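You operate a simulated robot arm through the tools that you are given. There is no shell and no other tool. Be economical: measure what you need, move in short steps, check, and stop when the job is done.

The job below is to be done with a simulated two-armed robot. You get a single attempt, and the scene is never put back.

## Task
Carry the grey tray with both arms and set it on the middle table top. Take the core one on the top of the frame table and put it away on the shelf of the green machine. Put the white cartridge on the strap bench top away on the top of the low bench. Put the grey weight on the strap bench top away on the trolley top. The order is free. Set down upright: white cartridge, grey weight.

Only the result counts: the job must be done as asked and must still hold three seconds after the hand-in. Knocking over, shifting, dropping, spilling or breaking anything else fails it.

## Robot
Two 7-joint arms with fingered hands on one trunk, on a base that drives. Base frame: it is fixed to the floor where the robot stands at the start and does not move with it; the origin is under the middle of the robot, x ahead of it, y to its left, z up. Units: m, rad, N and s.
The left shoulder is at the start at [0.03, 0.119, 1.119], the right one opposite. With the tool pointing down near the work surface each hand reaches from about 0.3 to 0.76 m from the robot's upright axis, wherever it stands, measured 20 degrees to its own side. Places, roughly: core one [5.75, 1.5, 1]; grey tray (17x29x5 cm) [0.8, 0.2, 0.9]; grey weight (15x5x8 cm) [-1.2, -11.8, 0.9]; middle table top [1.1, -3.9, 0.9]; shelf of the green machine (22x29 cm) [4.54, 1.72, 0.92]; top of the low bench (92x17 cm) [5.1, -11.7, 0.4]; trolley top [6.9, -4.9, 0.9]; white cartridge (6x6x8 cm) [-1.7, -11.7, 0.9]. Payload 3.8 kg a hand.
The tool frame of a hand sits at the grasp point between the pads (the TCP): z along the fingers, y along the line on which they close. The tips reach 0.025 m beyond it. Largest opening 0.088 m; the body of the gripper starts 0.029 m behind the TCP. The gripper is a hand of 4 fingers: y runs from the thumb to the fingers, the wrist lies at [-0.013, -0.106, -0.174] in the tool frame, and closing takes about 1.5 s.
Orientation is told as [roll, pitch, yaw] about the base's x, y, z axes, in that order, counted from this pose: with the fingers straight down and the wrist toward the robot, the tool's x, y and z point along [0, 1, 0], [1, 0, 0] and [0, 0, -1] of the base frame.

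## Interface
- The arms move only by the tool jog_arm. It takes "left_plan", "right_plan" or both (then of equal length, played together; a hand with none holds still); each is a list of rows, each an object (a shift or turn left out is 0, a gripper value left out holds the last) with "delta_pos": the shift along the base's x, y, z in m, a list of three; "dr": the turn, a rotation vector about the base's x, y, z in rad, a list of three; "claw": the opening in per cent of the stroke, from 0 (shut) to 100 (fully open). In form: [{"delta_pos": [x, y, z], "dr": [rx, ry, rz], "claw": claw}, ...]. A call has 1 to 20 rows; each row shifts and turns the commanded pose from where the row before left it. Rows are played at 5 a second. More than 0.05 m and 0.15 rad between two rows, or a gripper value outside its range, and nothing of the call is played. Where a pose cannot be reached the arm comes as near as it can. A force on the tool above 40 N (or 10 N above the force at the start of the call, whichever is more), or a blocked arm, ends the call early, and 0.2 s more pass. The fingers move at their own pace (about 0.153 m/s each) and stop on an object; they squeeze with about 28 N. The grip force told is the motor's: it shows also when the fingers shut on nothing. Time passes only in rows, and 0.2 s behind the last, so rows that do not move let the fingers close. The reply holds the time, the measured pose of the TCP, the force on the tool along the base axes, the opening and the grip force, in the units named above and with some noise, with the torque about the TCP (base axes, N m) and any sound that the robot's microphone picked up, and new pictures: "views" is both (left out), scene, wrist or none (wrist: the cameras of the hands that moved).
- Cameras (640 x 400 px; columns grow to the right, rows downward): "scene" is now at [0.0562, 0.018, 1.6685]; the picture's right is [0.25, -0.97, 0.00], its down [-0.72, -0.19, -0.66] and it looks along [0.64, 0.17, -0.75] (base axes); focal length 260 px, centre (320, 200). "left" rides on the left gripper at [-0.064, -0.083, -0.098] in its tool frame; the picture's right is [-0.62, -0.37, 0.69], its down [0.71, -0.63, 0.30] and it looks along [0.32, 0.68, 0.65] (tool axes); focal length 265 px, centre (320, 200). "right" rides on the right gripper at [0.064, -0.083, -0.098] in its tool frame; the picture's right is [-0.62, 0.37, -0.69], its down [-0.71, -0.63, 0.30] and it looks along [-0.32, 0.68, 0.65] (tool axes); focal length 265 px, centre (320, 200). There is no depth. A picture from a camera that has moved, and an enlarged one, comes with that camera's place and axes in the base frame and with its lens.
- lift_body(by): slides the trunk up (or, below 0, down) by that many m; the arms and the scene camera ride with it, the base frame stays. It gives what a move gives, with no picture.
- drive_base(legs): drives the robot by 1 to 6 legs, each [ahead, left, turn to the left] in m, m and rad, along the robot's own axes; the way and the turn of a leg run together, so that a leg with both is an arc; at most 1.5 m and 3.142 rad a leg. The arms and the cameras ride along, it lands a little off, and it stops where it bumps. It gives what a move gives, and a new picture of the scene camera.
- preshape(shape, hand): the hand has 4 fingers and takes this shape, open, in about a second: jaw (thumb against the fingers, like two jaws); tri (thumb and two fingers); tip (a fingertip pinch); poke (one finger out to press); point (the index stretched); flat (the hand flat); cup (the hand cupped); fist (a fist). The gripper value then closes the fingers along that shape, each until it touches; the sizes above hold for jaw. It gives what a move gives, with no picture.
- head_to(pan, tilt): turns the head with the scene camera to pan (to the left, within 2.094 rad either way) and tilt (down, from -0.506 to 1.204), counted from straight ahead of the robot. It gives what a move gives, and a new picture of the scene camera.
- close_up(camera, box): a new picture of the part [left, top, right, bottom] of that camera's present view, enlarged. The clock stands still meanwhile.
- finish_job(): hands the job in; it is judged then, once.

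Work in short steps. Places have to be worked out from the pictures, the camera data and where the tool is seen: move nearer, look again, correct. Check each grasp and each placing, and mend what went wrong. You have 165 turns and 260 pictures in all, those below and enlarged ones among them. Open the grippers and draw the arms clear of the work before you hand the job in, unless the task says otherwise; then end with one line.

The tools are called after "Request:" as a command line: name --argument value ..., lists and objects as JSON in quotes. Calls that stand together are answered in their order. jog_arm: Moves the arms, as the interface text tells. Its arguments: {"type":"object","properties":{"left_plan":{"type":"array","items":{"type":"object","properties":{"delta_pos":{"type":"array","items":{"type":"number"}},"dr":{"type":"array","items":{"type":"number"}},"claw":{"type":"number"}}}},"right_plan":{"type":"array","items":{"type":"object","properties":{"delta_pos":{"type":"array","items":{"type":"number"}},"dr":{"type":"array","items":{"type":"number"}},"claw":{"type":"number"}}}},"views":{"type":"string","enum":["both","scene","wrist","none"]}},"required":[]} The other tools are called the same way: lift_body (by) slides the trunk up or down; preshape (shape, hand) gives the hand a shape; drive_base (legs) drives the base; head_to (pan, tilt) turns the head that bears the scene camera; close_up (camera, box) takes an enlarged picture of a part of a camera's view; finish_job () hands the job in.

At the start:

```text
time_s: 0.0
left_tool_pos: [0.4616, 0.2868, 1.1512]
left_orientation: [0.0, 0.0, 0.0]
left_force: [0.2, -0.2, 0.5]
left_ft_torque: [0.02, 0.01, 0.04]
left_opening: 0.0877
left_gripper_force: 0.1
left_shape: jaw
right_tool_pos: [0.4747, -0.1171, 1.2262]
right_orientation: [0.0, 0.001, 0.0]
right_force: [-0.3, 0.0, -0.3]
right_ft_torque: [-0.03, -0.03, 0.01]
right_opening: 0.0878
right_gripper_force: 0.0
right_shape: jaw
trunk travel left (down, up): [-0.275, 0.315]
robot x, y, heading: [-0.0005, -0.0011, 0.007]
head pan, tilt: [0.253, 0.845]
```

scene: 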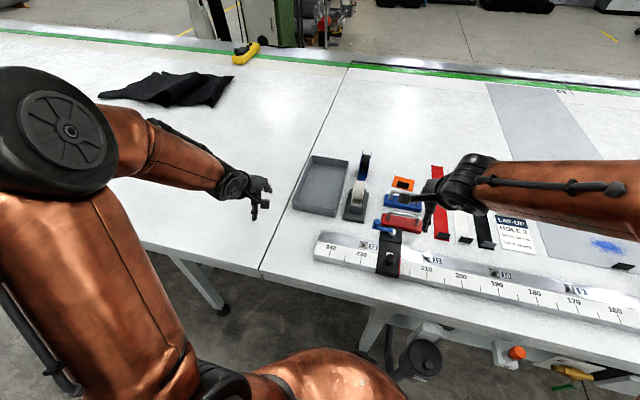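
right: 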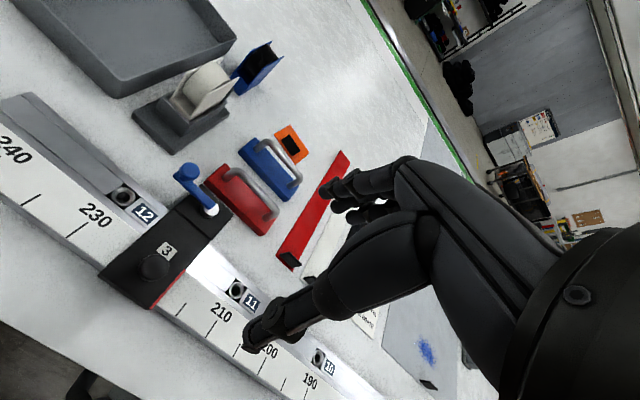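
left: 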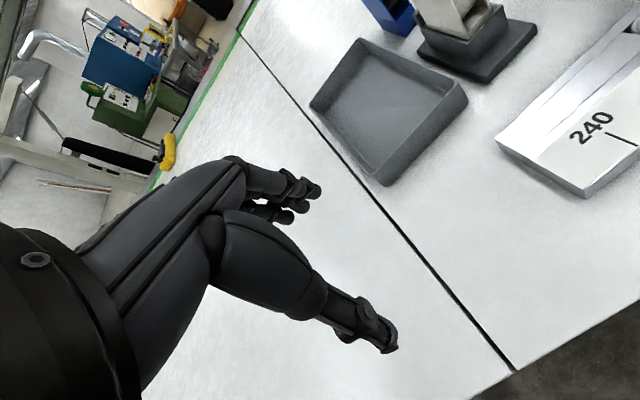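

The tray lies at about [0.79, 0.21], long side along x, with the tape dispenser close to its right wall. I look closer at it and around for the way.

Request:
close_up --camera "scene" --box '[260, 130, 420, 230]'

Request:
head_to --pan -1.3 --tilt 0.4

Request:
head_to --pan -2.09 --tilt 0.4

Request:
head_to --pan 1.2 --tilt 0.4

Request:
head_to --pan 0.0 --tilt 0.2

```text
4.00 times, centred on (340, 180) of scene
camera zoom: at [0.0562, 0.018, 1.6685], right [0.25, -0.97, 0.0], down [-0.72, -0.19, -0.66], along [0.64, 0.17, -0.75], focal length 1041 px, centre (240, 280)
```

zoom: 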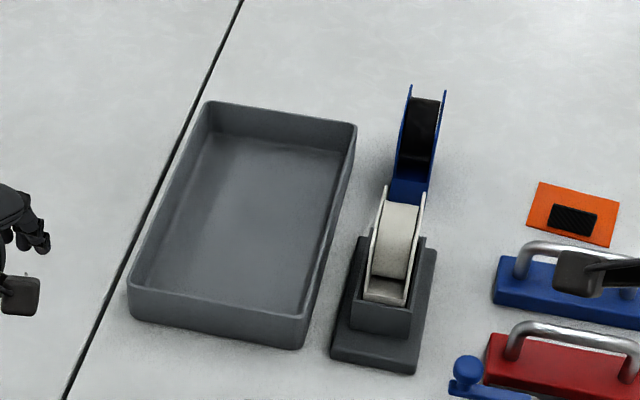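

```text
time_s: 1.6
left_tool_pos: [0.4614, 0.287, 1.1496]
left_orientation: [-0.001, 0.0, 0.001]
left_force: [0.0, 0.5, -1.1]
left_ft_torque: [0.03, 0.01, -0.01]
left_opening: 0.0877
left_gripper_force: 0.1
left_shape: jaw
right_tool_pos: [0.4767, -0.1164, 1.2262]
right_orientation: [0.0, 0.0, 0.0]
right_force: [0.3, -0.2, -0.5]
right_ft_torque: [0.0, -0.01, 0.0]
right_opening: 0.0877
right_gripper_force: 0.0
right_shape: jaw
trunk travel left (down, up): [-0.275, 0.315]
robot x, y, heading: [-0.0017, -0.0004, 0.003]
head pan, tilt: [-1.3, 0.4]
camera scene: at [0.0051, -0.091, 1.7073], right [-0.96, -0.27, 0.0], down [-0.1, 0.38, -0.92], along [0.25, -0.89, -0.39], focal length 260 px, centre (320, 200)
```

scene: 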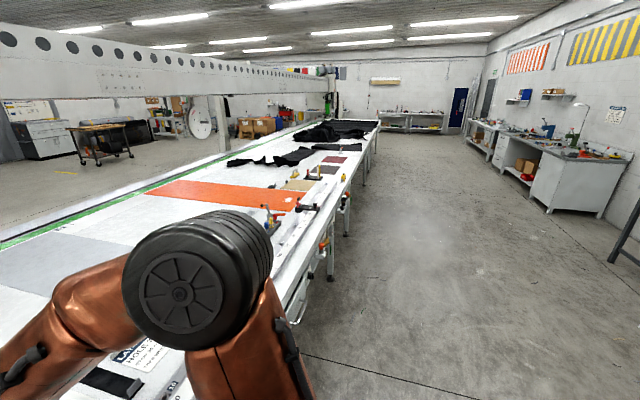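

```text
time_s: 2.8
left_tool_pos: [0.4616, 0.2878, 1.151]
left_orientation: [0.0, 0.0, -0.001]
left_force: [-0.5, 0.1, 0.1]
left_ft_torque: [0.03, -0.06, -0.01]
left_opening: 0.0877
left_gripper_force: 0.1
left_shape: jaw
right_tool_pos: [0.4757, -0.1161, 1.2274]
right_orientation: [0.0, -0.001, 0.0]
right_force: [0.0, 0.0, -0.4]
right_ft_torque: [0.0, -0.01, 0.0]
right_opening: 0.0876
right_gripper_force: 0.0
right_shape: jaw
trunk travel left (down, up): [-0.275, 0.315]
robot x, y, heading: [-0.0004, 0.0013, -0.001]
head pan, tilt: [-2.089, 0.4]
camera scene: at [-0.0655, -0.0823, 1.7073], right [-0.87, 0.49, 0.0], down [0.19, 0.34, -0.92], along [-0.46, -0.8, -0.39], focal length 260 px, centre (320, 200)
```

scene: 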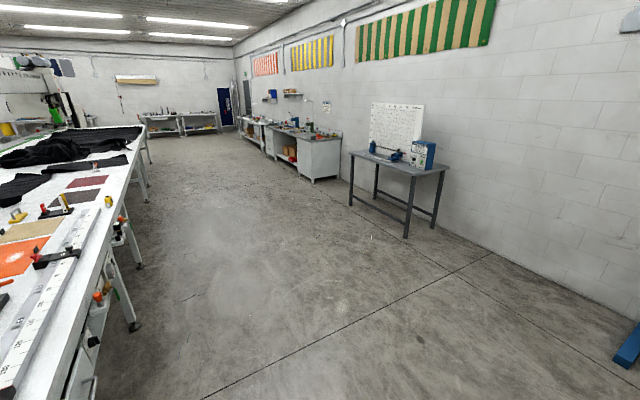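

```text
time_s: 5.6
left_tool_pos: [0.4623, 0.2873, 1.151]
left_orientation: [-0.002, 0.002, 0.0]
left_force: [0.0, -0.6, 0.0]
left_ft_torque: [0.03, -0.02, 0.0]
left_opening: 0.0876
left_gripper_force: 0.0
left_shape: jaw
right_tool_pos: [0.4754, -0.1164, 1.2261]
right_orientation: [0.0, -0.001, 0.0]
right_force: [0.3, 0.0, 0.3]
right_ft_torque: [-0.01, -0.01, 0.0]
right_opening: 0.0877
right_gripper_force: 0.1
right_shape: jaw
trunk travel left (down, up): [-0.275, 0.315]
robot x, y, heading: [-0.0042, -0.0005, 0.006]
head pan, tilt: [1.201, 0.4]
camera scene: at [0.0138, 0.0846, 1.7073], right [0.93, -0.36, 0.0], down [-0.14, -0.36, -0.92], along [0.33, 0.86, -0.39], focal length 260 px, centre (320, 200)
```

scene: 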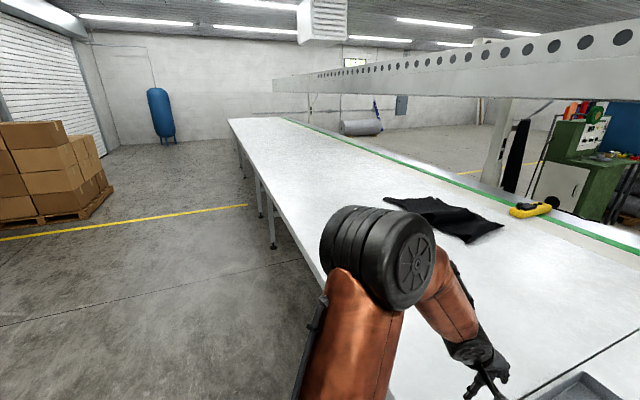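

```text
time_s: 7.0
left_tool_pos: [0.4615, 0.2885, 1.1509]
left_orientation: [0.0, 0.0, 0.0]
left_force: [0.7, 0.0, -0.6]
left_ft_torque: [0.04, -0.03, -0.02]
left_opening: 0.0876
left_gripper_force: 0.1
left_shape: jaw
right_tool_pos: [0.4757, -0.1156, 1.2268]
right_orientation: [0.0, 0.0, 0.001]
right_force: [0.2, -0.1, -1.2]
right_ft_torque: [0.0, 0.03, 0.0]
right_opening: 0.0876
right_gripper_force: 0.0
right_shape: jaw
trunk travel left (down, up): [-0.275, 0.315]
robot x, y, heading: [-0.0011, -0.0041, 0.0]
head pan, tilt: [0.0, 0.201]
camera scene: at [0.0735, -0.0016, 1.7258], right [0.0, -1.0, 0.0], down [-0.2, 0.0, -0.98], along [0.98, 0.0, -0.2], focal length 260 px, centre (320, 200)
```

scene: 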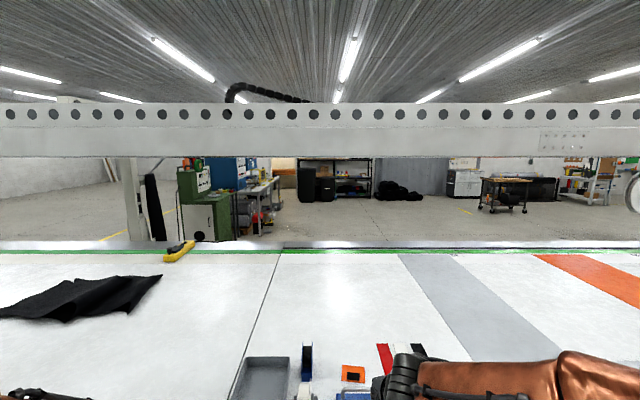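

The table is one long bench, so the tray goes along it to y≈-3.9. The rim works out near z≈0.9, the front wall at x≈0.69 and the left wall at y≈0.29. I creep forward a little for reach and look down at it.

Request:
drive_base --legs '[[0.08, 0, 0]]'

Request:
head_to --pan 0.25 --tilt 0.95

```text
time_s: 8.0
left_tool_pos: [0.5439, 0.2868, 1.1485]
left_orientation: [0.001, 0.001, -0.001]
left_force: [0.0, -0.2, -0.6]
left_ft_torque: [0.0, 0.05, -0.01]
left_opening: 0.0876
left_gripper_force: 0.1
left_shape: jaw
right_tool_pos: [0.5571, -0.1165, 1.2264]
right_orientation: [0.0, 0.002, 0.001]
right_force: [0.3, 1.3, -0.8]
right_ft_torque: [-0.05, 0.02, -0.03]
right_opening: 0.0877
right_gripper_force: 0.1
right_shape: jaw
trunk travel left (down, up): [-0.275, 0.315]
robot x, y, heading: [0.0786, -0.002, 0.004]
head pan, tilt: [0.0, 0.201]
camera scene: at [0.1558, -0.0018, 1.7257], right [0.0, -1.0, 0.0], down [-0.2, 0.0, -0.98], along [0.98, 0.0, -0.2], focal length 260 px, centre (320, 200)
```

scene: 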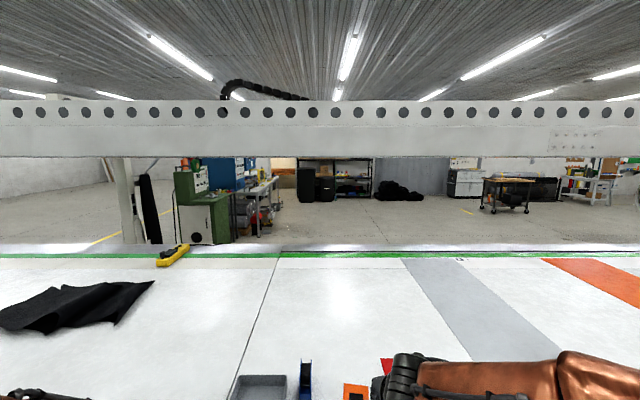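

```text
time_s: 9.1
left_tool_pos: [0.542, 0.2863, 1.1505]
left_orientation: [0.0, -0.001, 0.001]
left_force: [0.4, -0.1, 0.1]
left_ft_torque: [0.04, 0.01, -0.02]
left_opening: 0.0879
left_gripper_force: 0.0
left_shape: jaw
right_tool_pos: [0.5558, -0.1155, 1.2256]
right_orientation: [0.001, 0.0, -0.001]
right_force: [-0.3, 0.1, 0.4]
right_ft_torque: [-0.02, -0.01, 0.01]
right_opening: 0.0877
right_gripper_force: 0.1
right_shape: jaw
trunk travel left (down, up): [-0.275, 0.315]
robot x, y, heading: [0.0826, -0.0022, -0.003]
head pan, tilt: [0.25, 0.949]
camera scene: at [0.1311, 0.0162, 1.6607], right [0.25, -0.97, 0.0], down [-0.79, -0.2, -0.58], along [0.56, 0.14, -0.81], focal length 260 px, centre (320, 200)
```

scene: 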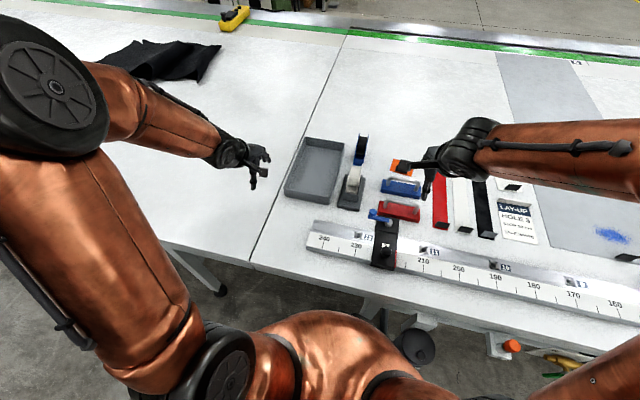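

Turning the left hand so its wrist faces outward over the left wall, and bringing the right hand above the front wall, both still high.

Request:
jog_arm --left_plan '[{"delta_pos": [0.0207, 0.0005, -0.011], "dr": [0, 0, -0.1428], "claw": 100}, {"delta_pos": [0.0207, 0.0005, -0.011], "dr": [0, 0, -0.1428]}, {"delta_pos": [0.0207, 0.0005, -0.011], "dr": [0, 0, -0.1428]}, {"delta_pos": [0.0207, 0.0005, -0.011], "dr": [0, 0, -0.1428]}, {"delta_pos": [0.0207, 0.0005, -0.011], "dr": [0, 0, -0.1428]}, {"delta_pos": [0.0207, 0.0005, -0.011], "dr": [0, 0, -0.1428]}, {"delta_pos": [0.0207, 0.0005, -0.011], "dr": [0, 0, -0.1428]}, {"delta_pos": [0.0207, 0.0005, -0.011], "dr": [0, 0, -0.1428]}, {"delta_pos": [0.0207, 0.0005, -0.011], "dr": [0, 0, -0.1428]}, {"delta_pos": [0.0207, 0.0005, -0.011], "dr": [0, 0, -0.1428]}, {"delta_pos": [0.0207, 0.0005, -0.011], "dr": [0, 0, -0.1428]}]' --right_plan '[{"delta_pos": [0.0117, 0.0245, -0.015], "claw": 100}, {"delta_pos": [0.0117, 0.0245, -0.015]}, {"delta_pos": [0.0117, 0.0245, -0.015]}, {"delta_pos": [0.0117, 0.0245, -0.015]}, {"delta_pos": [0.0117, 0.0245, -0.015]}, {"delta_pos": [0.0117, 0.0245, -0.015]}, {"delta_pos": [0.0117, 0.0245, -0.015]}, {"delta_pos": [0.0117, 0.0245, -0.015]}, {"delta_pos": [0.0117, 0.0245, -0.015]}, {"delta_pos": [0.0117, 0.0245, -0.015]}, {"delta_pos": [0.0117, 0.0245, -0.015]}]'

```text
time_s: 11.5
left_tool_pos: [0.682, 0.2695, 1.0251]
left_orientation: [-0.003, -0.001, -1.575]
left_force: [0.0, 0.0, 0.2]
left_ft_torque: [0.01, 0.03, 0.03]
left_opening: 0.0879
left_gripper_force: 0.0
left_shape: jaw
left hand out of reach, approached as far as the arm can: row 9, 10, 11
right_tool_pos: [0.6854, 0.1518, 1.0604]
right_orientation: [0.0, 0.0, -0.003]
right_force: [0.4, 0.5, -0.1]
right_ft_torque: [0.0, 0.01, 0.0]
right_opening: 0.0874
right_gripper_force: 0.0
right_shape: jaw
trunk travel left (down, up): [-0.275, 0.315]
robot x, y, heading: [0.0817, -0.0011, -0.004]
head pan, tilt: [0.25, 0.949]
camera scene: at [0.1335, 0.0148, 1.6606], right [0.25, -0.97, 0.0], down [-0.79, -0.2, -0.58], along [0.56, 0.14, -0.81], focal length 260 px, centre (320, 200)
camera right: at [0.6027, 0.2164, 1.1577], right [0.37, -0.62, 0.69], down [-0.63, -0.71, -0.3], along [0.68, -0.32, -0.65], focal length 265 px, centre (320, 200)
camera left: at [0.6197, 0.3526, 1.1249], right [-0.62, 0.37, -0.69], down [0.72, 0.63, -0.31], along [0.32, -0.69, -0.65], focal length 265 px, centre (320, 200)
```

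scene: 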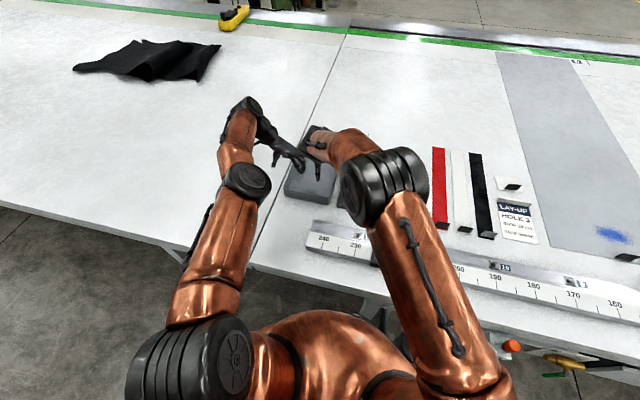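
right: 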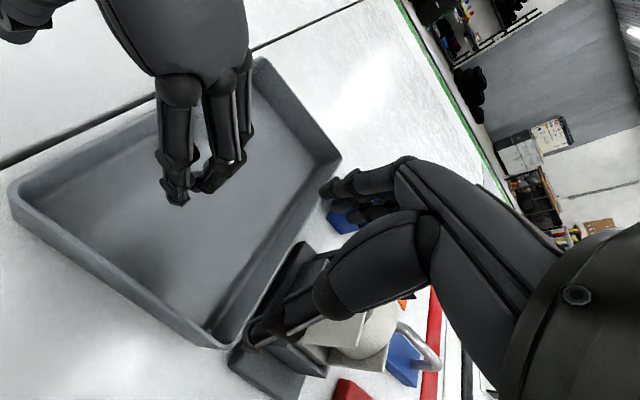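
left: 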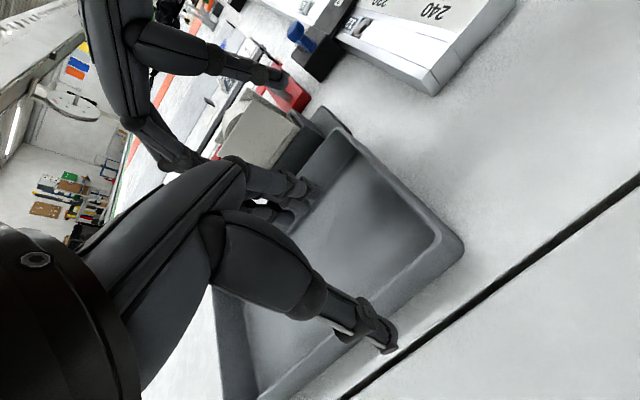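

The left hand falls short with that yaw, so I drive 0.08 m nearer the table with the hands high and see whether it clears.

Request:
drive_base --legs '[[0.08, 0, 0]]'

```text
time_s: 12.6
left_tool_pos: [0.7623, 0.2722, 1.0262]
left_orientation: [-0.002, 0.0, -1.57]
left_force: [0.8, 0.2, 0.0]
left_ft_torque: [0.03, 0.05, -0.01]
left_opening: 0.088
left_gripper_force: 0.0
left_shape: jaw
right_tool_pos: [0.7652, 0.1539, 1.0592]
right_orientation: [0.0, 0.002, 0.001]
right_force: [-0.1, -0.4, 0.0]
right_ft_torque: [0.0, 0.0, -0.01]
right_opening: 0.0876
right_gripper_force: 0.0
right_shape: jaw
trunk travel left (down, up): [-0.275, 0.315]
robot x, y, heading: [0.156, 0.0019, -0.0]
head pan, tilt: [0.25, 0.949]
camera scene: at [0.2134, 0.0165, 1.6605], right [0.25, -0.97, 0.0], down [-0.79, -0.2, -0.58], along [0.56, 0.14, -0.81], focal length 260 px, centre (320, 200)
```

scene: 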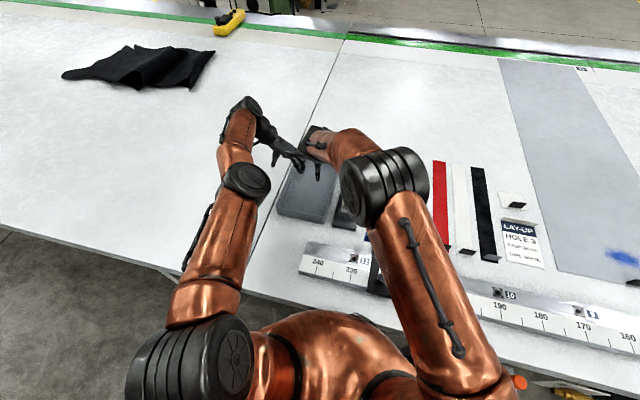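

Now I bring the left TCP over the left wall (y≈0.295) and the right back over the front wall (x≈0.69), still above the rim.

Request:
jog_arm --left_plan '[{"delta_pos": [-0.01, 0.008, 0.0]}, {"delta_pos": [-0.01, 0.008, 0.0]}, {"delta_pos": [0.0, 0.006, -0.02]}]' --right_plan '[{"delta_pos": [-0.026, 0, -0.02]}, {"delta_pos": [-0.026, 0, -0.02]}, {"delta_pos": [-0.025, 0, -0.02]}]'

```text
time_s: 13.4
left_tool_pos: [0.7487, 0.2977, 1.0067]
left_orientation: [-0.002, -0.001, -1.57]
left_force: [0.5, 1.2, 0.1]
left_ft_torque: [0.02, 0.0, -0.06]
left_opening: 0.0878
left_gripper_force: 0.3
left_shape: jaw
left hand out of reach, approached as far as the arm can: row 1, 2, 3
right_tool_pos: [0.6859, 0.1536, 1.001]
right_orientation: [0.001, -0.001, -0.001]
right_force: [-0.2, 0.2, -0.3]
right_ft_torque: [0.03, 0.02, -0.04]
right_opening: 0.0878
right_gripper_force: 0.1
right_shape: jaw
trunk travel left (down, up): [-0.275, 0.315]
robot x, y, heading: [0.1605, 0.0003, 0.004]
head pan, tilt: [0.25, 0.949]
camera scene: at [0.2097, 0.0173, 1.6606], right [0.25, -0.97, 0.0], down [-0.79, -0.2, -0.58], along [0.56, 0.14, -0.81], focal length 260 px, centre (320, 200)
camera right: at [0.602, 0.2186, 1.0979], right [0.37, -0.62, 0.69], down [-0.63, -0.71, -0.31], along [0.68, -0.32, -0.65], focal length 265 px, centre (320, 200)
camera left: at [0.6846, 0.3812, 1.1053], right [-0.62, 0.37, -0.69], down [0.71, 0.63, -0.3], along [0.33, -0.68, -0.65], focal length 265 px, centre (320, 200)
```

scene: 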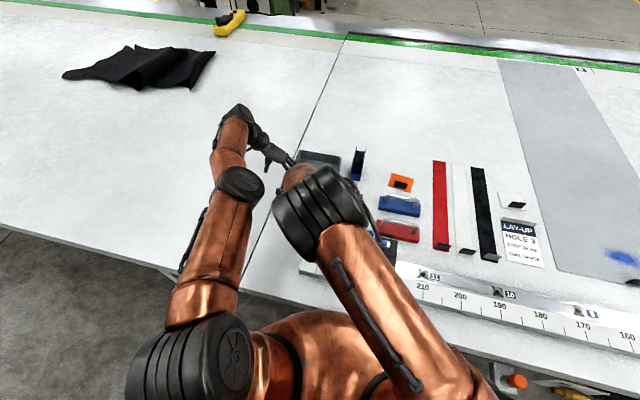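
right: 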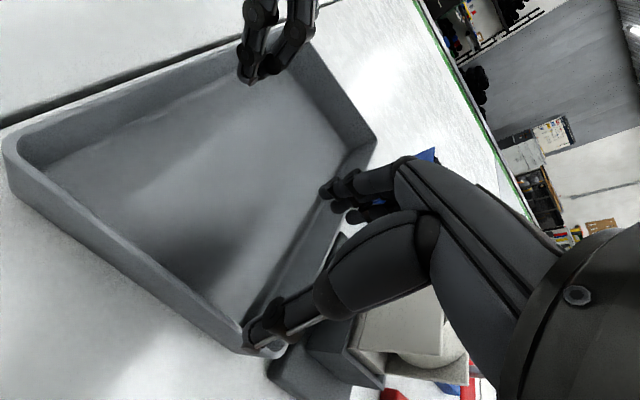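
left: 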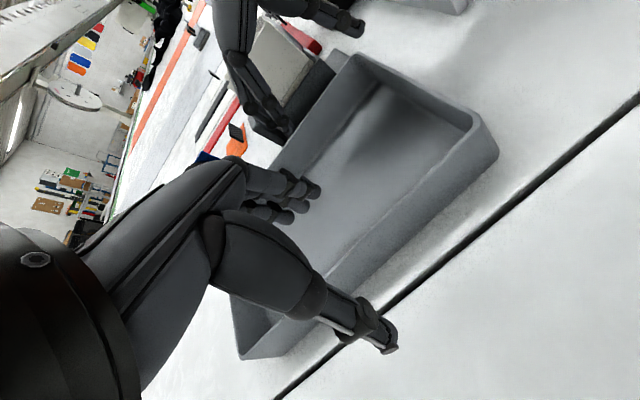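

Triangulating both wrist views: rim z≈0.94, front wall x≈0.645, left wall y≈0.282. I shift both hands over those walls and lower to z≈0.965.

Request:
jog_arm --left_plan '[{"delta_pos": [0.0, -0.008, 0.0]}, {"delta_pos": [0.0, -0.007, -0.01]}, {"delta_pos": [0, 0, -0.016]}, {"delta_pos": [0, 0, -0.016]}]' --right_plan '[{"delta_pos": [-0.02, 0, 0]}, {"delta_pos": [-0.019, 0, -0.004]}, {"delta_pos": [0, 0, -0.016]}, {"delta_pos": [0, 0, -0.016]}]'

```text
time_s: 14.4
left_tool_pos: [0.7486, 0.2827, 0.9626]
left_orientation: [0.0, 0.0, -1.567]
left_force: [0.3, 0.5, 0.1]
left_ft_torque: [-0.01, -0.04, 0.0]
left_opening: 0.0878
left_gripper_force: 0.0
left_shape: jaw
right_tool_pos: [0.6487, 0.1541, 0.9645]
right_orientation: [-0.001, 0.0, 0.001]
right_force: [0.8, -0.3, 0.0]
right_ft_torque: [-0.01, -0.01, -0.02]
right_opening: 0.0878
right_gripper_force: 0.1
right_shape: jaw
trunk travel left (down, up): [-0.275, 0.315]
robot x, y, heading: [0.1619, -0.0026, 0.004]
head pan, tilt: [0.25, 0.949]
camera scene: at [0.2107, 0.0168, 1.6606], right [0.25, -0.97, 0.0], down [-0.79, -0.2, -0.58], along [0.56, 0.14, -0.81], focal length 260 px, centre (320, 200)
camera right: at [0.5635, 0.2183, 1.062], right [0.37, -0.62, 0.69], down [-0.63, -0.71, -0.3], along [0.68, -0.32, -0.65], focal length 265 px, centre (320, 200)
camera left: at [0.6844, 0.3654, 1.0627], right [-0.62, 0.37, -0.69], down [0.71, 0.63, -0.3], along [0.33, -0.68, -0.65], focal length 265 px, centre (320, 200)
```

scene: 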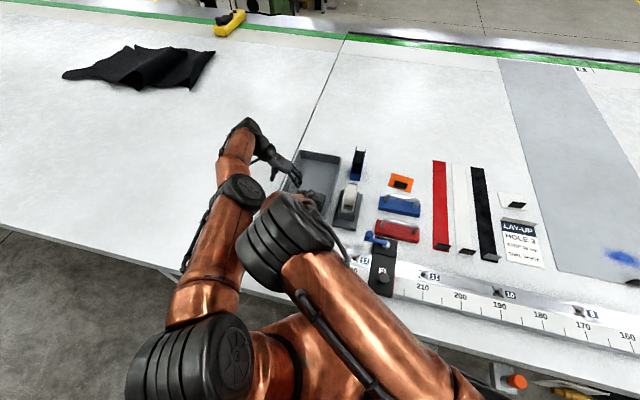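
right: 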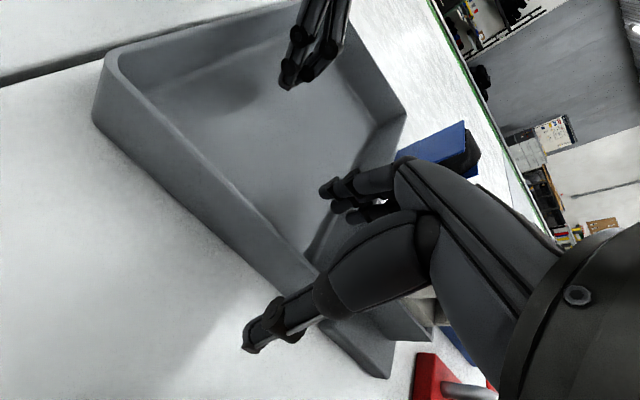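
left: 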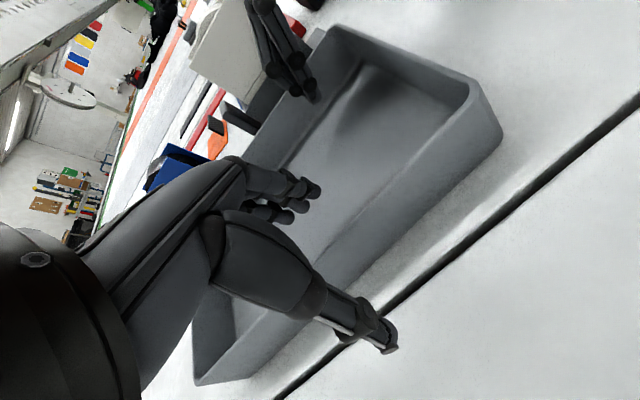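

Right hand is a bit near the tray corner, so I shift it 15 mm left and 7 mm ahead, then lower both 25 mm.

Request:
jog_arm --left_plan '[{"delta_pos": [0, 0, 0]}, {"delta_pos": [0, 0.001, -0.008]}, {"delta_pos": [0, 0, -0.008]}, {"delta_pos": [0, 0, -0.009]}]' --right_plan '[{"delta_pos": [0.007, 0.015, 0]}, {"delta_pos": [0, 0, -0.008]}, {"delta_pos": [0, 0, -0.009]}, {"delta_pos": [0, 0, -0.01]}]' --views "wrist"

```text
time_s: 15.4
left_tool_pos: [0.7422, 0.2834, 0.9379]
left_orientation: [-0.001, -0.001, -1.57]
left_force: [0.0, -0.7, 0.5]
left_ft_torque: [0.02, -0.02, 0.0]
left_opening: 0.0877
left_gripper_force: 0.1
left_shape: jaw
left hand out of reach, approached as far as the arm can: row 3
right_tool_pos: [0.6552, 0.1709, 0.9385]
right_orientation: [0.0, 0.0, -0.001]
right_force: [-0.3, -0.1, 0.4]
right_ft_torque: [-0.01, 0.01, -0.01]
right_opening: 0.0877
right_gripper_force: 0.0
right_shape: jaw
trunk travel left (down, up): [-0.275, 0.315]
robot x, y, heading: [0.1606, -0.0007, -0.001]
head pan, tilt: [0.25, 0.949]
camera right: at [0.5711, 0.2341, 1.035], right [0.37, -0.62, 0.69], down [-0.63, -0.71, -0.3], along [0.68, -0.32, -0.65], focal length 265 px, centre (320, 200)
camera left: at [0.679, 0.3652, 1.0388], right [-0.62, 0.37, -0.69], down [0.71, 0.63, -0.31], along [0.32, -0.68, -0.65], focal length 265 px, centre (320, 200)
```

right: 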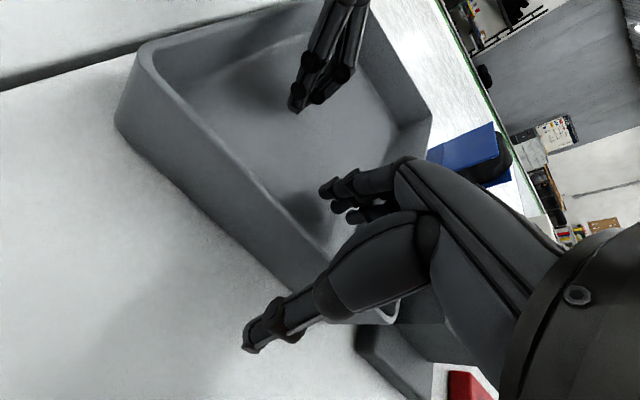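
left: 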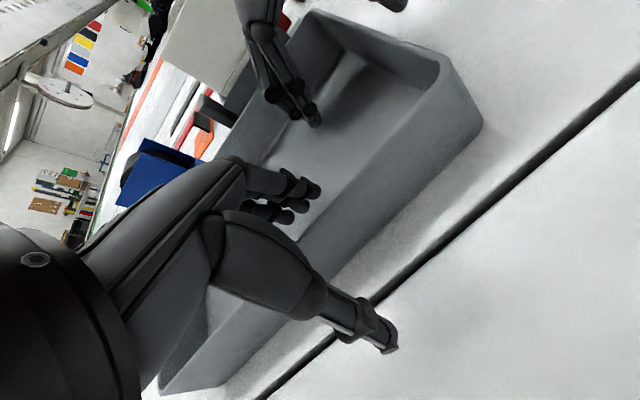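

Both hands straddle the walls with no contact. Lower another 12 mm and close both.

Request:
jog_arm --left_plan '[{"delta_pos": [-0.01, 0, -0.006]}, {"delta_pos": [0, 0, -0.006]}, {"claw": 0}, {}, {}, {}, {}, {}, {}, {}, {}]' --right_plan '[{"delta_pos": [0, 0, -0.006]}, {"delta_pos": [0, 0, -0.006]}, {"claw": 0}, {}, {}, {}, {}, {}, {}, {}, {}]' --views "both"

```text
time_s: 17.8
left_tool_pos: [0.7354, 0.2841, 0.9291]
left_orientation: [0.003, 0.001, -1.569]
left_force: [11.2, 19.6, 11.1]
left_ft_torque: [0.08, -0.23, 0.35]
left_opening: 0.0099
left_gripper_force: 28.2
left_shape: jaw
left hand out of reach, approached as far as the arm can: row 1
right_tool_pos: [0.6524, 0.1682, 0.9269]
right_orientation: [-0.001, -0.002, 0.0]
right_force: [-19.6, -12.0, 20.1]
right_ft_torque: [-0.24, 0.24, -0.35]
right_opening: 0.0052
right_gripper_force: 27.9
right_shape: jaw
trunk travel left (down, up): [-0.275, 0.315]
robot x, y, heading: [0.1612, -0.0042, -0.001]
head pan, tilt: [0.25, 0.949]
camera scene: at [0.2061, 0.0162, 1.6608], right [0.25, -0.97, 0.0], down [-0.79, -0.2, -0.58], along [0.57, 0.14, -0.81], focal length 260 px, centre (320, 200)
camera right: at [0.5683, 0.2329, 1.0242], right [0.37, -0.62, 0.69], down [-0.63, -0.71, -0.3], along [0.68, -0.33, -0.65], focal length 265 px, centre (320, 200)
camera left: at [0.6702, 0.3671, 1.0284], right [-0.62, 0.37, -0.69], down [0.71, 0.63, -0.3], along [0.33, -0.68, -0.65], focal length 265 px, centre (320, 200)
```

scene: 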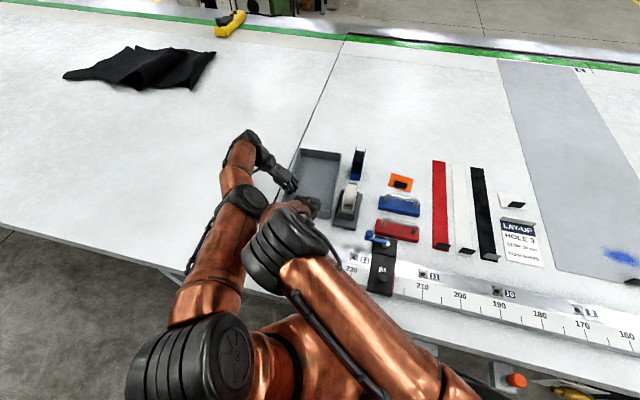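
right: 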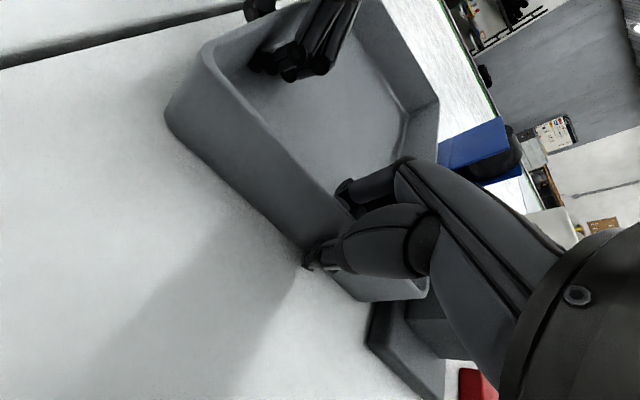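
left: 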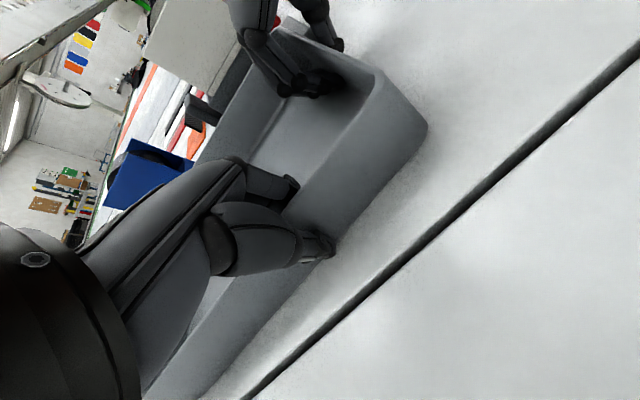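

Both walls are gripped (28 N each). I lift with the trunk so both hands rise together.

Request:
lift_body --by 0.1

Request:
close_up --camera "scene" --box '[220, 100, 460, 250]'

```text
time_s: 19.1
left_tool_pos: [0.7375, 0.2838, 1.0258]
left_orientation: [-0.001, 0.0, -1.569]
left_force: [11.0, 15.2, -2.3]
left_ft_torque: [0.36, -0.03, 0.31]
left_opening: 0.0098
left_gripper_force: 27.9
left_shape: jaw
right_tool_pos: [0.6561, 0.1682, 1.0263]
right_orientation: [-0.003, 0.001, -0.003]
right_force: [-11.9, -15.2, 0.3]
right_ft_torque: [-0.12, 0.2, -0.36]
right_opening: 0.0051
right_gripper_force: 28.3
right_shape: jaw
trunk travel left (down, up): [-0.375, 0.215]
robot x, y, heading: [0.1608, -0.0026, -0.004]
head pan, tilt: [0.25, 0.949]
```

```text
2.67 times, centred on (340, 175) of scene
camera zoom: at [0.2118, 0.0168, 1.7604], right [0.25, -0.97, 0.0], down [-0.79, -0.2, -0.58], along [0.56, 0.14, -0.81], focal length 694 px, centre (267, 267)
```

zoom: 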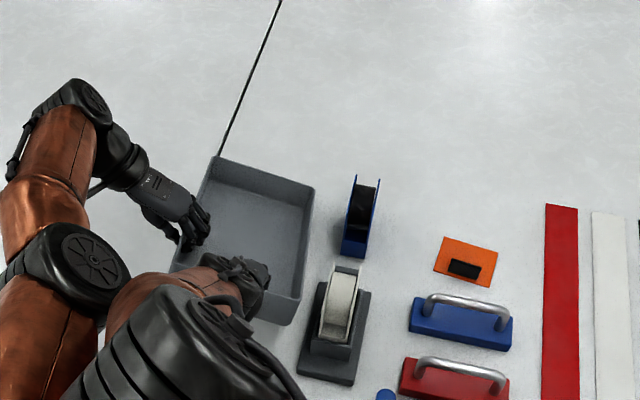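

The tray hangs level and clear. I back away from the table, then strafe right toward y≈-3.9, and look along.

Request:
drive_base --legs '[[-0.66, 0, 0], [0, -1.3, 0], [0, -1.3, 0], [0, -1.3, 0]]'

Request:
head_to --pan 0.0 --tilt 0.5

```text
time_s: 41.1
left_tool_pos: [0.0575, -3.6043, 1.0264]
left_orientation: [-0.001, -0.001, -1.572]
left_force: [9.9, 14.1, -2.4]
left_ft_torque: [0.42, -0.05, 0.32]
left_opening: 0.0098
left_gripper_force: 27.8
left_shape: jaw
right_tool_pos: [-0.0245, -3.7185, 1.0244]
right_orientation: [-0.002, 0.003, -0.004]
right_force: [-10.3, -14.2, 0.7]
right_ft_torque: [-0.14, 0.24, -0.3]
right_opening: 0.0053
right_gripper_force: 27.9
right_shape: jaw
trunk travel left (down, up): [-0.375, 0.215]
robot x, y, heading: [-0.5209, -3.8869, -0.0]
head pan, tilt: [0.25, 0.949]
camera scene: at [-0.4693, -3.87, 1.7606], right [0.24, -0.97, 0.0], down [-0.79, -0.2, -0.58], along [0.56, 0.14, -0.81], focal length 260 px, centre (320, 200)
```

scene: 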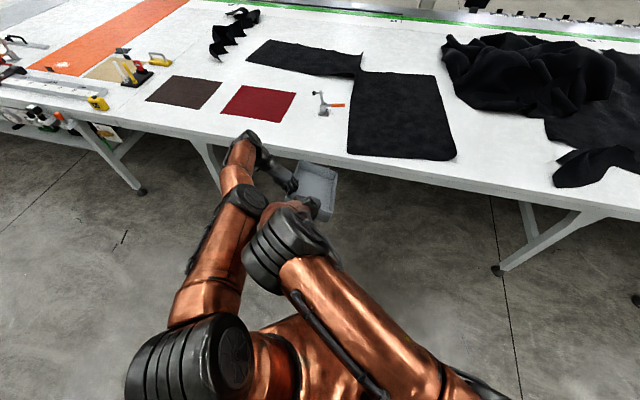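

```text
time_s: 42.0
left_tool_pos: [0.0574, -3.6022, 1.0258]
left_orientation: [0.0, 0.003, -1.571]
left_force: [8.0, 11.0, -4.3]
left_ft_torque: [0.49, -0.05, 0.29]
left_opening: 0.0101
left_gripper_force: 28.2
left_shape: jaw
right_tool_pos: [-0.0245, -3.7206, 1.0251]
right_orientation: [-0.003, 0.003, -0.005]
right_force: [-7.8, -10.4, 1.5]
right_ft_torque: [-0.08, 0.17, -0.26]
right_opening: 0.0056
right_gripper_force: 27.6
right_shape: jaw
trunk travel left (down, up): [-0.375, 0.215]
robot x, y, heading: [-0.522, -3.8853, 0.005]
head pan, tilt: [0.0, 0.499]
camera scene: at [-0.4488, -3.8875, 1.798], right [0.0, -1.0, 0.0], down [-0.48, 0.0, -0.88], along [0.88, 0.0, -0.48], focal length 260 px, centre (320, 200)
```

scene: 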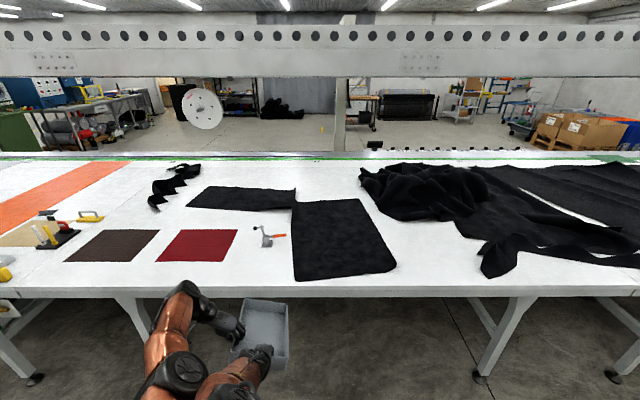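

There is a free white patch between the flat cloth (right edge y≈-4.25) and the cloth pile, around [0.6, -4.43]. I strafe there and approach part way.

Request:
drive_base --legs '[[0, -0.74, 0], [0.25, 0, 0]]'

Request:
head_to --pan 0.1 --tilt 0.85

```text
time_s: 47.1
left_tool_pos: [0.2265, -4.3345, 1.0283]
left_orientation: [0.005, 0.001, -1.565]
left_force: [7.1, 1.0, -5.1]
left_ft_torque: [0.35, -0.05, 0.2]
left_opening: 0.0108
left_gripper_force: 28.1
left_shape: jaw
right_tool_pos: [0.1346, -4.4446, 1.0236]
right_orientation: [0.001, 0.013, 0.011]
right_force: [-27.2, -1.5, 10.4]
right_ft_torque: [-0.09, 0.67, -0.12]
right_opening: 0.0042
right_gripper_force: 28.2
right_shape: jaw
trunk travel left (down, up): [-0.375, 0.215]
robot x, y, heading: [-0.3472, -4.6206, 0.003]
head pan, tilt: [0.0, 0.499]
stopped in leg 2: the force on the tool passed its limit at 46 N (the readings are from after the stop); the commanded pose is now the measured one
camera scene: at [-0.2824, -4.6205, 1.7983], right [0.0, -1.0, 0.0], down [-0.48, 0.0, -0.88], along [0.88, 0.0, -0.48], focal length 260 px, centre (320, 200)
```

scene: 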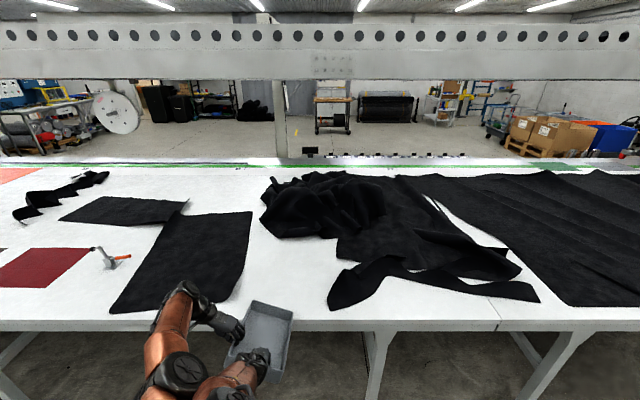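

```text
time_s: 47.9
left_tool_pos: [0.2248, -4.3368, 1.0295]
left_orientation: [0.004, 0.002, -1.567]
left_force: [7.0, 7.4, -2.2]
left_ft_torque: [0.42, -0.03, 0.24]
left_opening: 0.0106
left_gripper_force: 27.7
left_shape: jaw
right_tool_pos: [0.1358, -4.446, 1.0243]
right_orientation: [0.003, 0.01, 0.009]
right_force: [-34.8, -2.7, 10.7]
right_ft_torque: [-0.1, 0.78, -0.16]
right_opening: 0.004
right_gripper_force: 28.0
right_shape: jaw
trunk travel left (down, up): [-0.375, 0.215]
robot x, y, heading: [-0.3463, -4.6198, -0.002]
head pan, tilt: [0.099, 0.85]
camera scene: at [-0.2966, -4.6147, 1.7684], right [0.1, -1.0, 0.0], down [-0.74, -0.07, -0.66], along [0.66, 0.06, -0.75], focal length 260 px, centre (320, 200)
```

scene: 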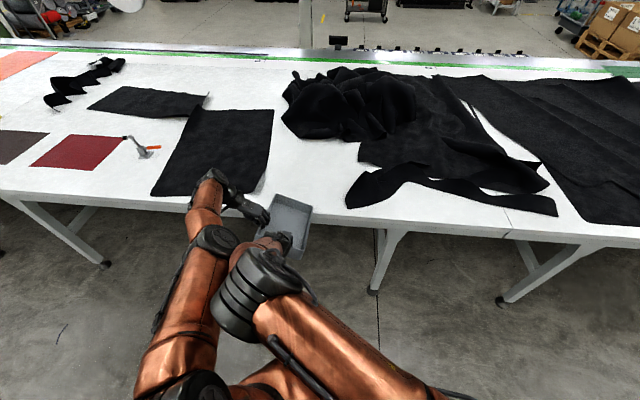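

Something at the tray's far end touched, probably its drooping end at the table edge. I look closely.

Request:
close_up --camera "scene" --box '[200, 150, 360, 290]'

Request:
close_up --camera "left" --box '[0, 0, 640, 400]'

Request:
close_up --camera "right" --box '[0, 0, 640, 400]'

```text
2.86 times, centred on (280, 220) of scene
camera zoom: at [-0.2966, -4.6147, 1.7684], right [0.1, -1.0, 0.0], down [-0.74, -0.07, -0.66], along [0.66, 0.06, -0.75], focal length 744 px, centre (434, 143)
```

zoom: 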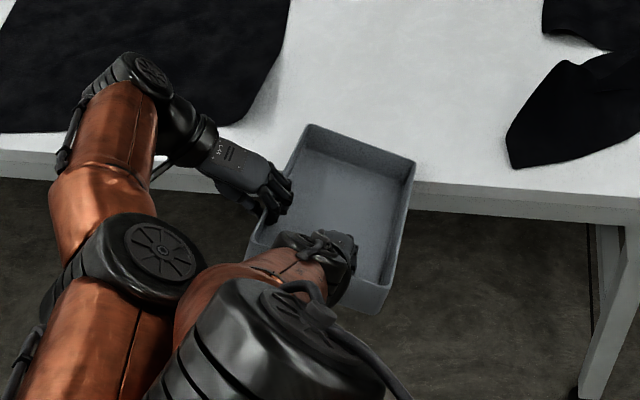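

```text
1.00 times, centred on (320, 200) of left (not enlarged: the box is as wide or as high as the picture)
camera zoom: at [0.1607, -4.2535, 1.1286], right [-0.62, 0.37, -0.69], down [0.71, 0.63, -0.3], along [0.33, -0.68, -0.65], focal length 265 px, centre (320, 200)
```

zoom: 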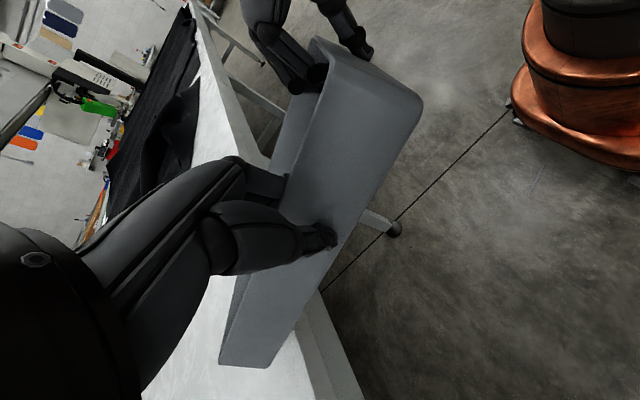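

```text
1.00 times, centred on (320, 200) of right (not enlarged: the box is as wide or as high as the picture)
camera zoom: at [0.0517, -4.383, 1.1226], right [0.38, -0.62, 0.69], down [-0.63, -0.72, -0.3], along [0.68, -0.32, -0.66], focal length 265 px, centre (320, 200)
```

zoom: 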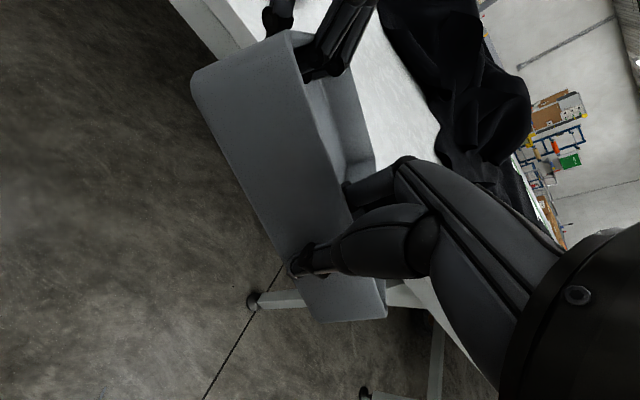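

The tray has pitched in the grip, its far end hanging low against the table edge. I back off, raise the trunk 0.13 m and go forward above the table.

Request:
drive_base --legs '[[-0.12, 0, 0]]'

Request:
lift_body --by 0.13

Request:
close_up --camera "left" --box '[0, 0, 640, 400]'

```text
time_s: 49.2
left_tool_pos: [0.1081, -4.3364, 1.0276]
left_orientation: [0.003, 0.004, -1.566]
left_force: [11.1, 15.6, -1.6]
left_ft_torque: [0.4, -0.09, 0.27]
left_opening: 0.0098
left_gripper_force: 28.1
left_shape: jaw
right_tool_pos: [0.0186, -4.4482, 1.023]
right_orientation: [0.0, 0.013, 0.008]
right_force: [-11.4, -16.1, -0.6]
right_ft_torque: [-0.2, 0.27, -0.37]
right_opening: 0.0051
right_gripper_force: 27.4
right_shape: jaw
trunk travel left (down, up): [-0.375, 0.215]
robot x, y, heading: [-0.4694, -4.6206, -0.001]
head pan, tilt: [0.099, 0.85]
camera scene: at [-0.4108, -4.6152, 1.7681], right [0.1, -0.99, 0.0], down [-0.75, -0.08, -0.66], along [0.66, 0.07, -0.75], focal length 260 px, centre (320, 200)
```

scene: 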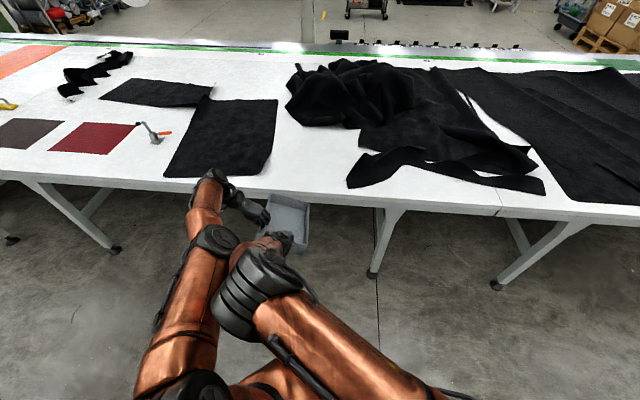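

```text
time_s: 50.7
left_tool_pos: [0.1088, -4.3357, 1.1577]
left_orientation: [-0.001, 0.003, -1.565]
left_force: [11.2, 13.5, -3.1]
left_ft_torque: [0.46, -0.06, 0.28]
left_opening: 0.0098
left_gripper_force: 27.7
left_shape: jaw
right_tool_pos: [0.0205, -4.4495, 1.1523]
right_orientation: [-0.001, 0.013, 0.005]
right_force: [-10.4, -13.9, -1.1]
right_ft_torque: [-0.17, 0.27, -0.31]
right_opening: 0.0054
right_gripper_force: 28.0
right_shape: jaw
trunk travel left (down, up): [-0.505, 0.085]
robot x, y, heading: [-0.4695, -4.626, 0.001]
head pan, tilt: [0.099, 0.85]
```

```text
1.00 times, centred on (320, 200) of left (not enlarged: the box is as wide or as high as the picture)
camera zoom: at [0.0447, -4.2531, 1.2565], right [-0.62, 0.37, -0.69], down [0.71, 0.63, -0.3], along [0.33, -0.68, -0.66], focal length 265 px, centre (320, 200)
```

zoom: 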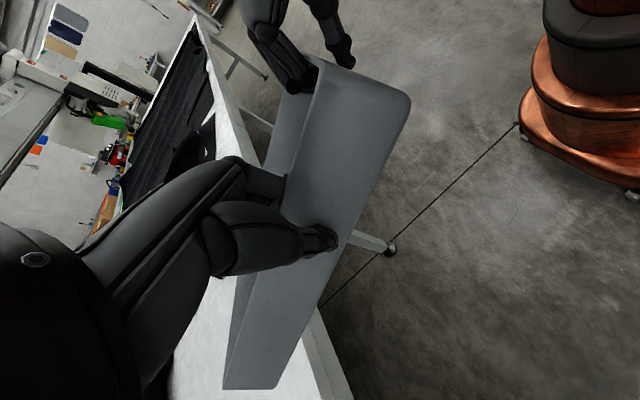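

Now forward 0.42 m over the free patch.

Request:
drive_base --legs '[[0.42, 0, 0]]'

Request:
head_to --pan 0.15 --tilt 1.0

Request:
close_up --camera "right" --box '[0, 0, 640, 400]'

```text
time_s: 53.3
left_tool_pos: [0.5306, -4.3346, 1.1576]
left_orientation: [0.001, 0.004, -1.565]
left_force: [11.2, 13.7, -2.0]
left_ft_torque: [0.42, -0.09, 0.27]
left_opening: 0.0101
left_gripper_force: 27.9
left_shape: jaw
right_tool_pos: [0.4423, -4.4468, 1.1537]
right_orientation: [-0.001, 0.012, 0.009]
right_force: [-10.5, -13.6, 0.2]
right_ft_torque: [-0.16, 0.26, -0.31]
right_opening: 0.0057
right_gripper_force: 28.0
right_shape: jaw
trunk travel left (down, up): [-0.505, 0.085]
robot x, y, heading: [-0.0473, -4.6176, 0.005]
head pan, tilt: [0.099, 0.85]
camera scene: at [0.0123, -4.6144, 1.8981], right [0.1, -0.99, 0.0], down [-0.75, -0.08, -0.66], along [0.66, 0.07, -0.75], focal length 260 px, centre (320, 200)
```

scene: 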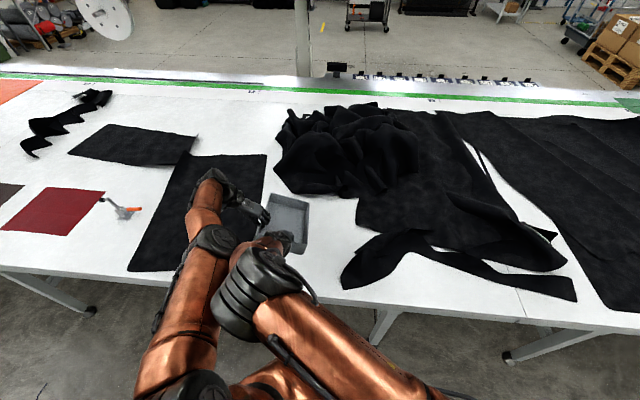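

```text
time_s: 54.0
left_tool_pos: [0.5317, -4.3323, 1.1558]
left_orientation: [0.001, 0.007, -1.561]
left_force: [6.3, 7.9, -3.1]
left_ft_torque: [0.44, -0.04, 0.22]
left_opening: 0.0104
left_gripper_force: 27.8
left_shape: jaw
right_tool_pos: [0.4432, -4.4467, 1.1517]
right_orientation: [-0.004, 0.014, 0.006]
right_force: [-5.8, -7.7, 0.0]
right_ft_torque: [-0.09, 0.18, -0.2]
right_opening: 0.0059
right_gripper_force: 28.0
right_shape: jaw
trunk travel left (down, up): [-0.505, 0.085]
robot x, y, heading: [-0.0468, -4.6207, 0.008]
head pan, tilt: [0.15, 1.0]
camera scene: at [0.0049, -4.6117, 1.887], right [0.15, -0.99, 0.0], down [-0.83, -0.13, -0.54], along [0.53, 0.08, -0.84], focal length 260 px, centre (320, 200)
```

scene: 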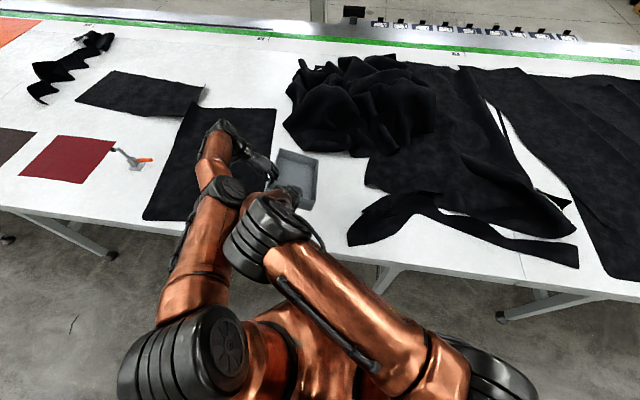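

```text
1.00 times, centred on (320, 200) of right (not enlarged: the box is as wide or as high as the picture)
camera zoom: at [0.3592, -4.3836, 1.2498], right [0.38, -0.62, 0.69], down [-0.63, -0.72, -0.29], along [0.68, -0.32, -0.66], focal length 265 px, centre (320, 200)
```

zoom: 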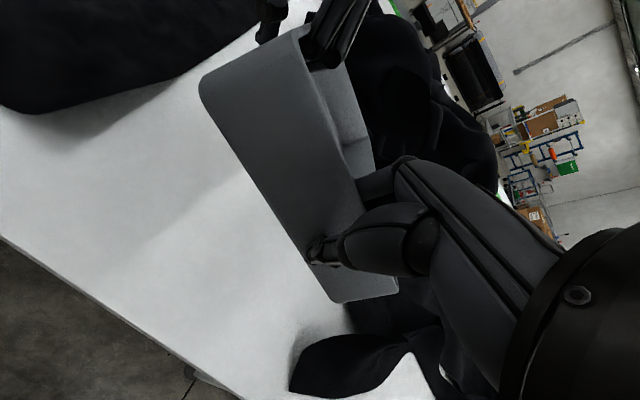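

The tray hangs tilted about the line through the two grips, over clear table. I lower by trunk in steps; its far end will land first and level it.

Request:
lift_body --by -0.1

Request:
close_up --camera "left" --box '[0, 0, 640, 400]'

```text
time_s: 55.4
left_tool_pos: [0.5314, -4.333, 1.0568]
left_orientation: [0.002, 0.005, -1.564]
left_force: [8.7, 12.5, -2.6]
left_ft_torque: [0.49, -0.06, 0.24]
left_opening: 0.0102
left_gripper_force: 28.3
left_shape: jaw
right_tool_pos: [0.4424, -4.4466, 1.0527]
right_orientation: [-0.001, 0.014, 0.007]
right_force: [-8.9, -12.0, 0.2]
right_ft_torque: [-0.17, 0.24, -0.27]
right_opening: 0.0056
right_gripper_force: 27.8
right_shape: jaw
trunk travel left (down, up): [-0.405, 0.185]
robot x, y, heading: [-0.0468, -4.6227, 0.006]
head pan, tilt: [0.15, 1.0]
```

```text
1.00 times, centred on (320, 200) of left (not enlarged: the box is as wide or as high as the picture)
camera zoom: at [0.466, -4.2508, 1.1572], right [-0.62, 0.37, -0.69], down [0.71, 0.64, -0.3], along [0.33, -0.68, -0.66], focal length 265 px, centre (320, 200)
```

zoom: 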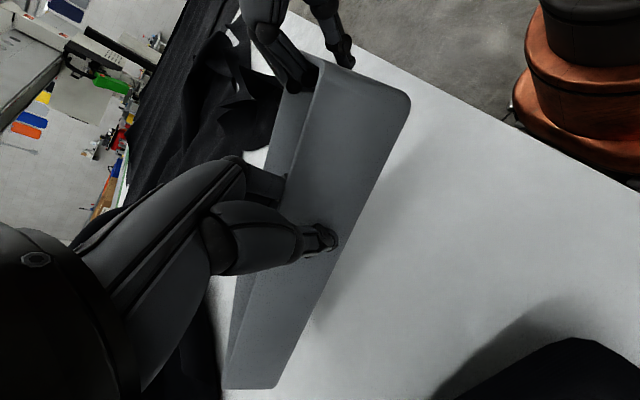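

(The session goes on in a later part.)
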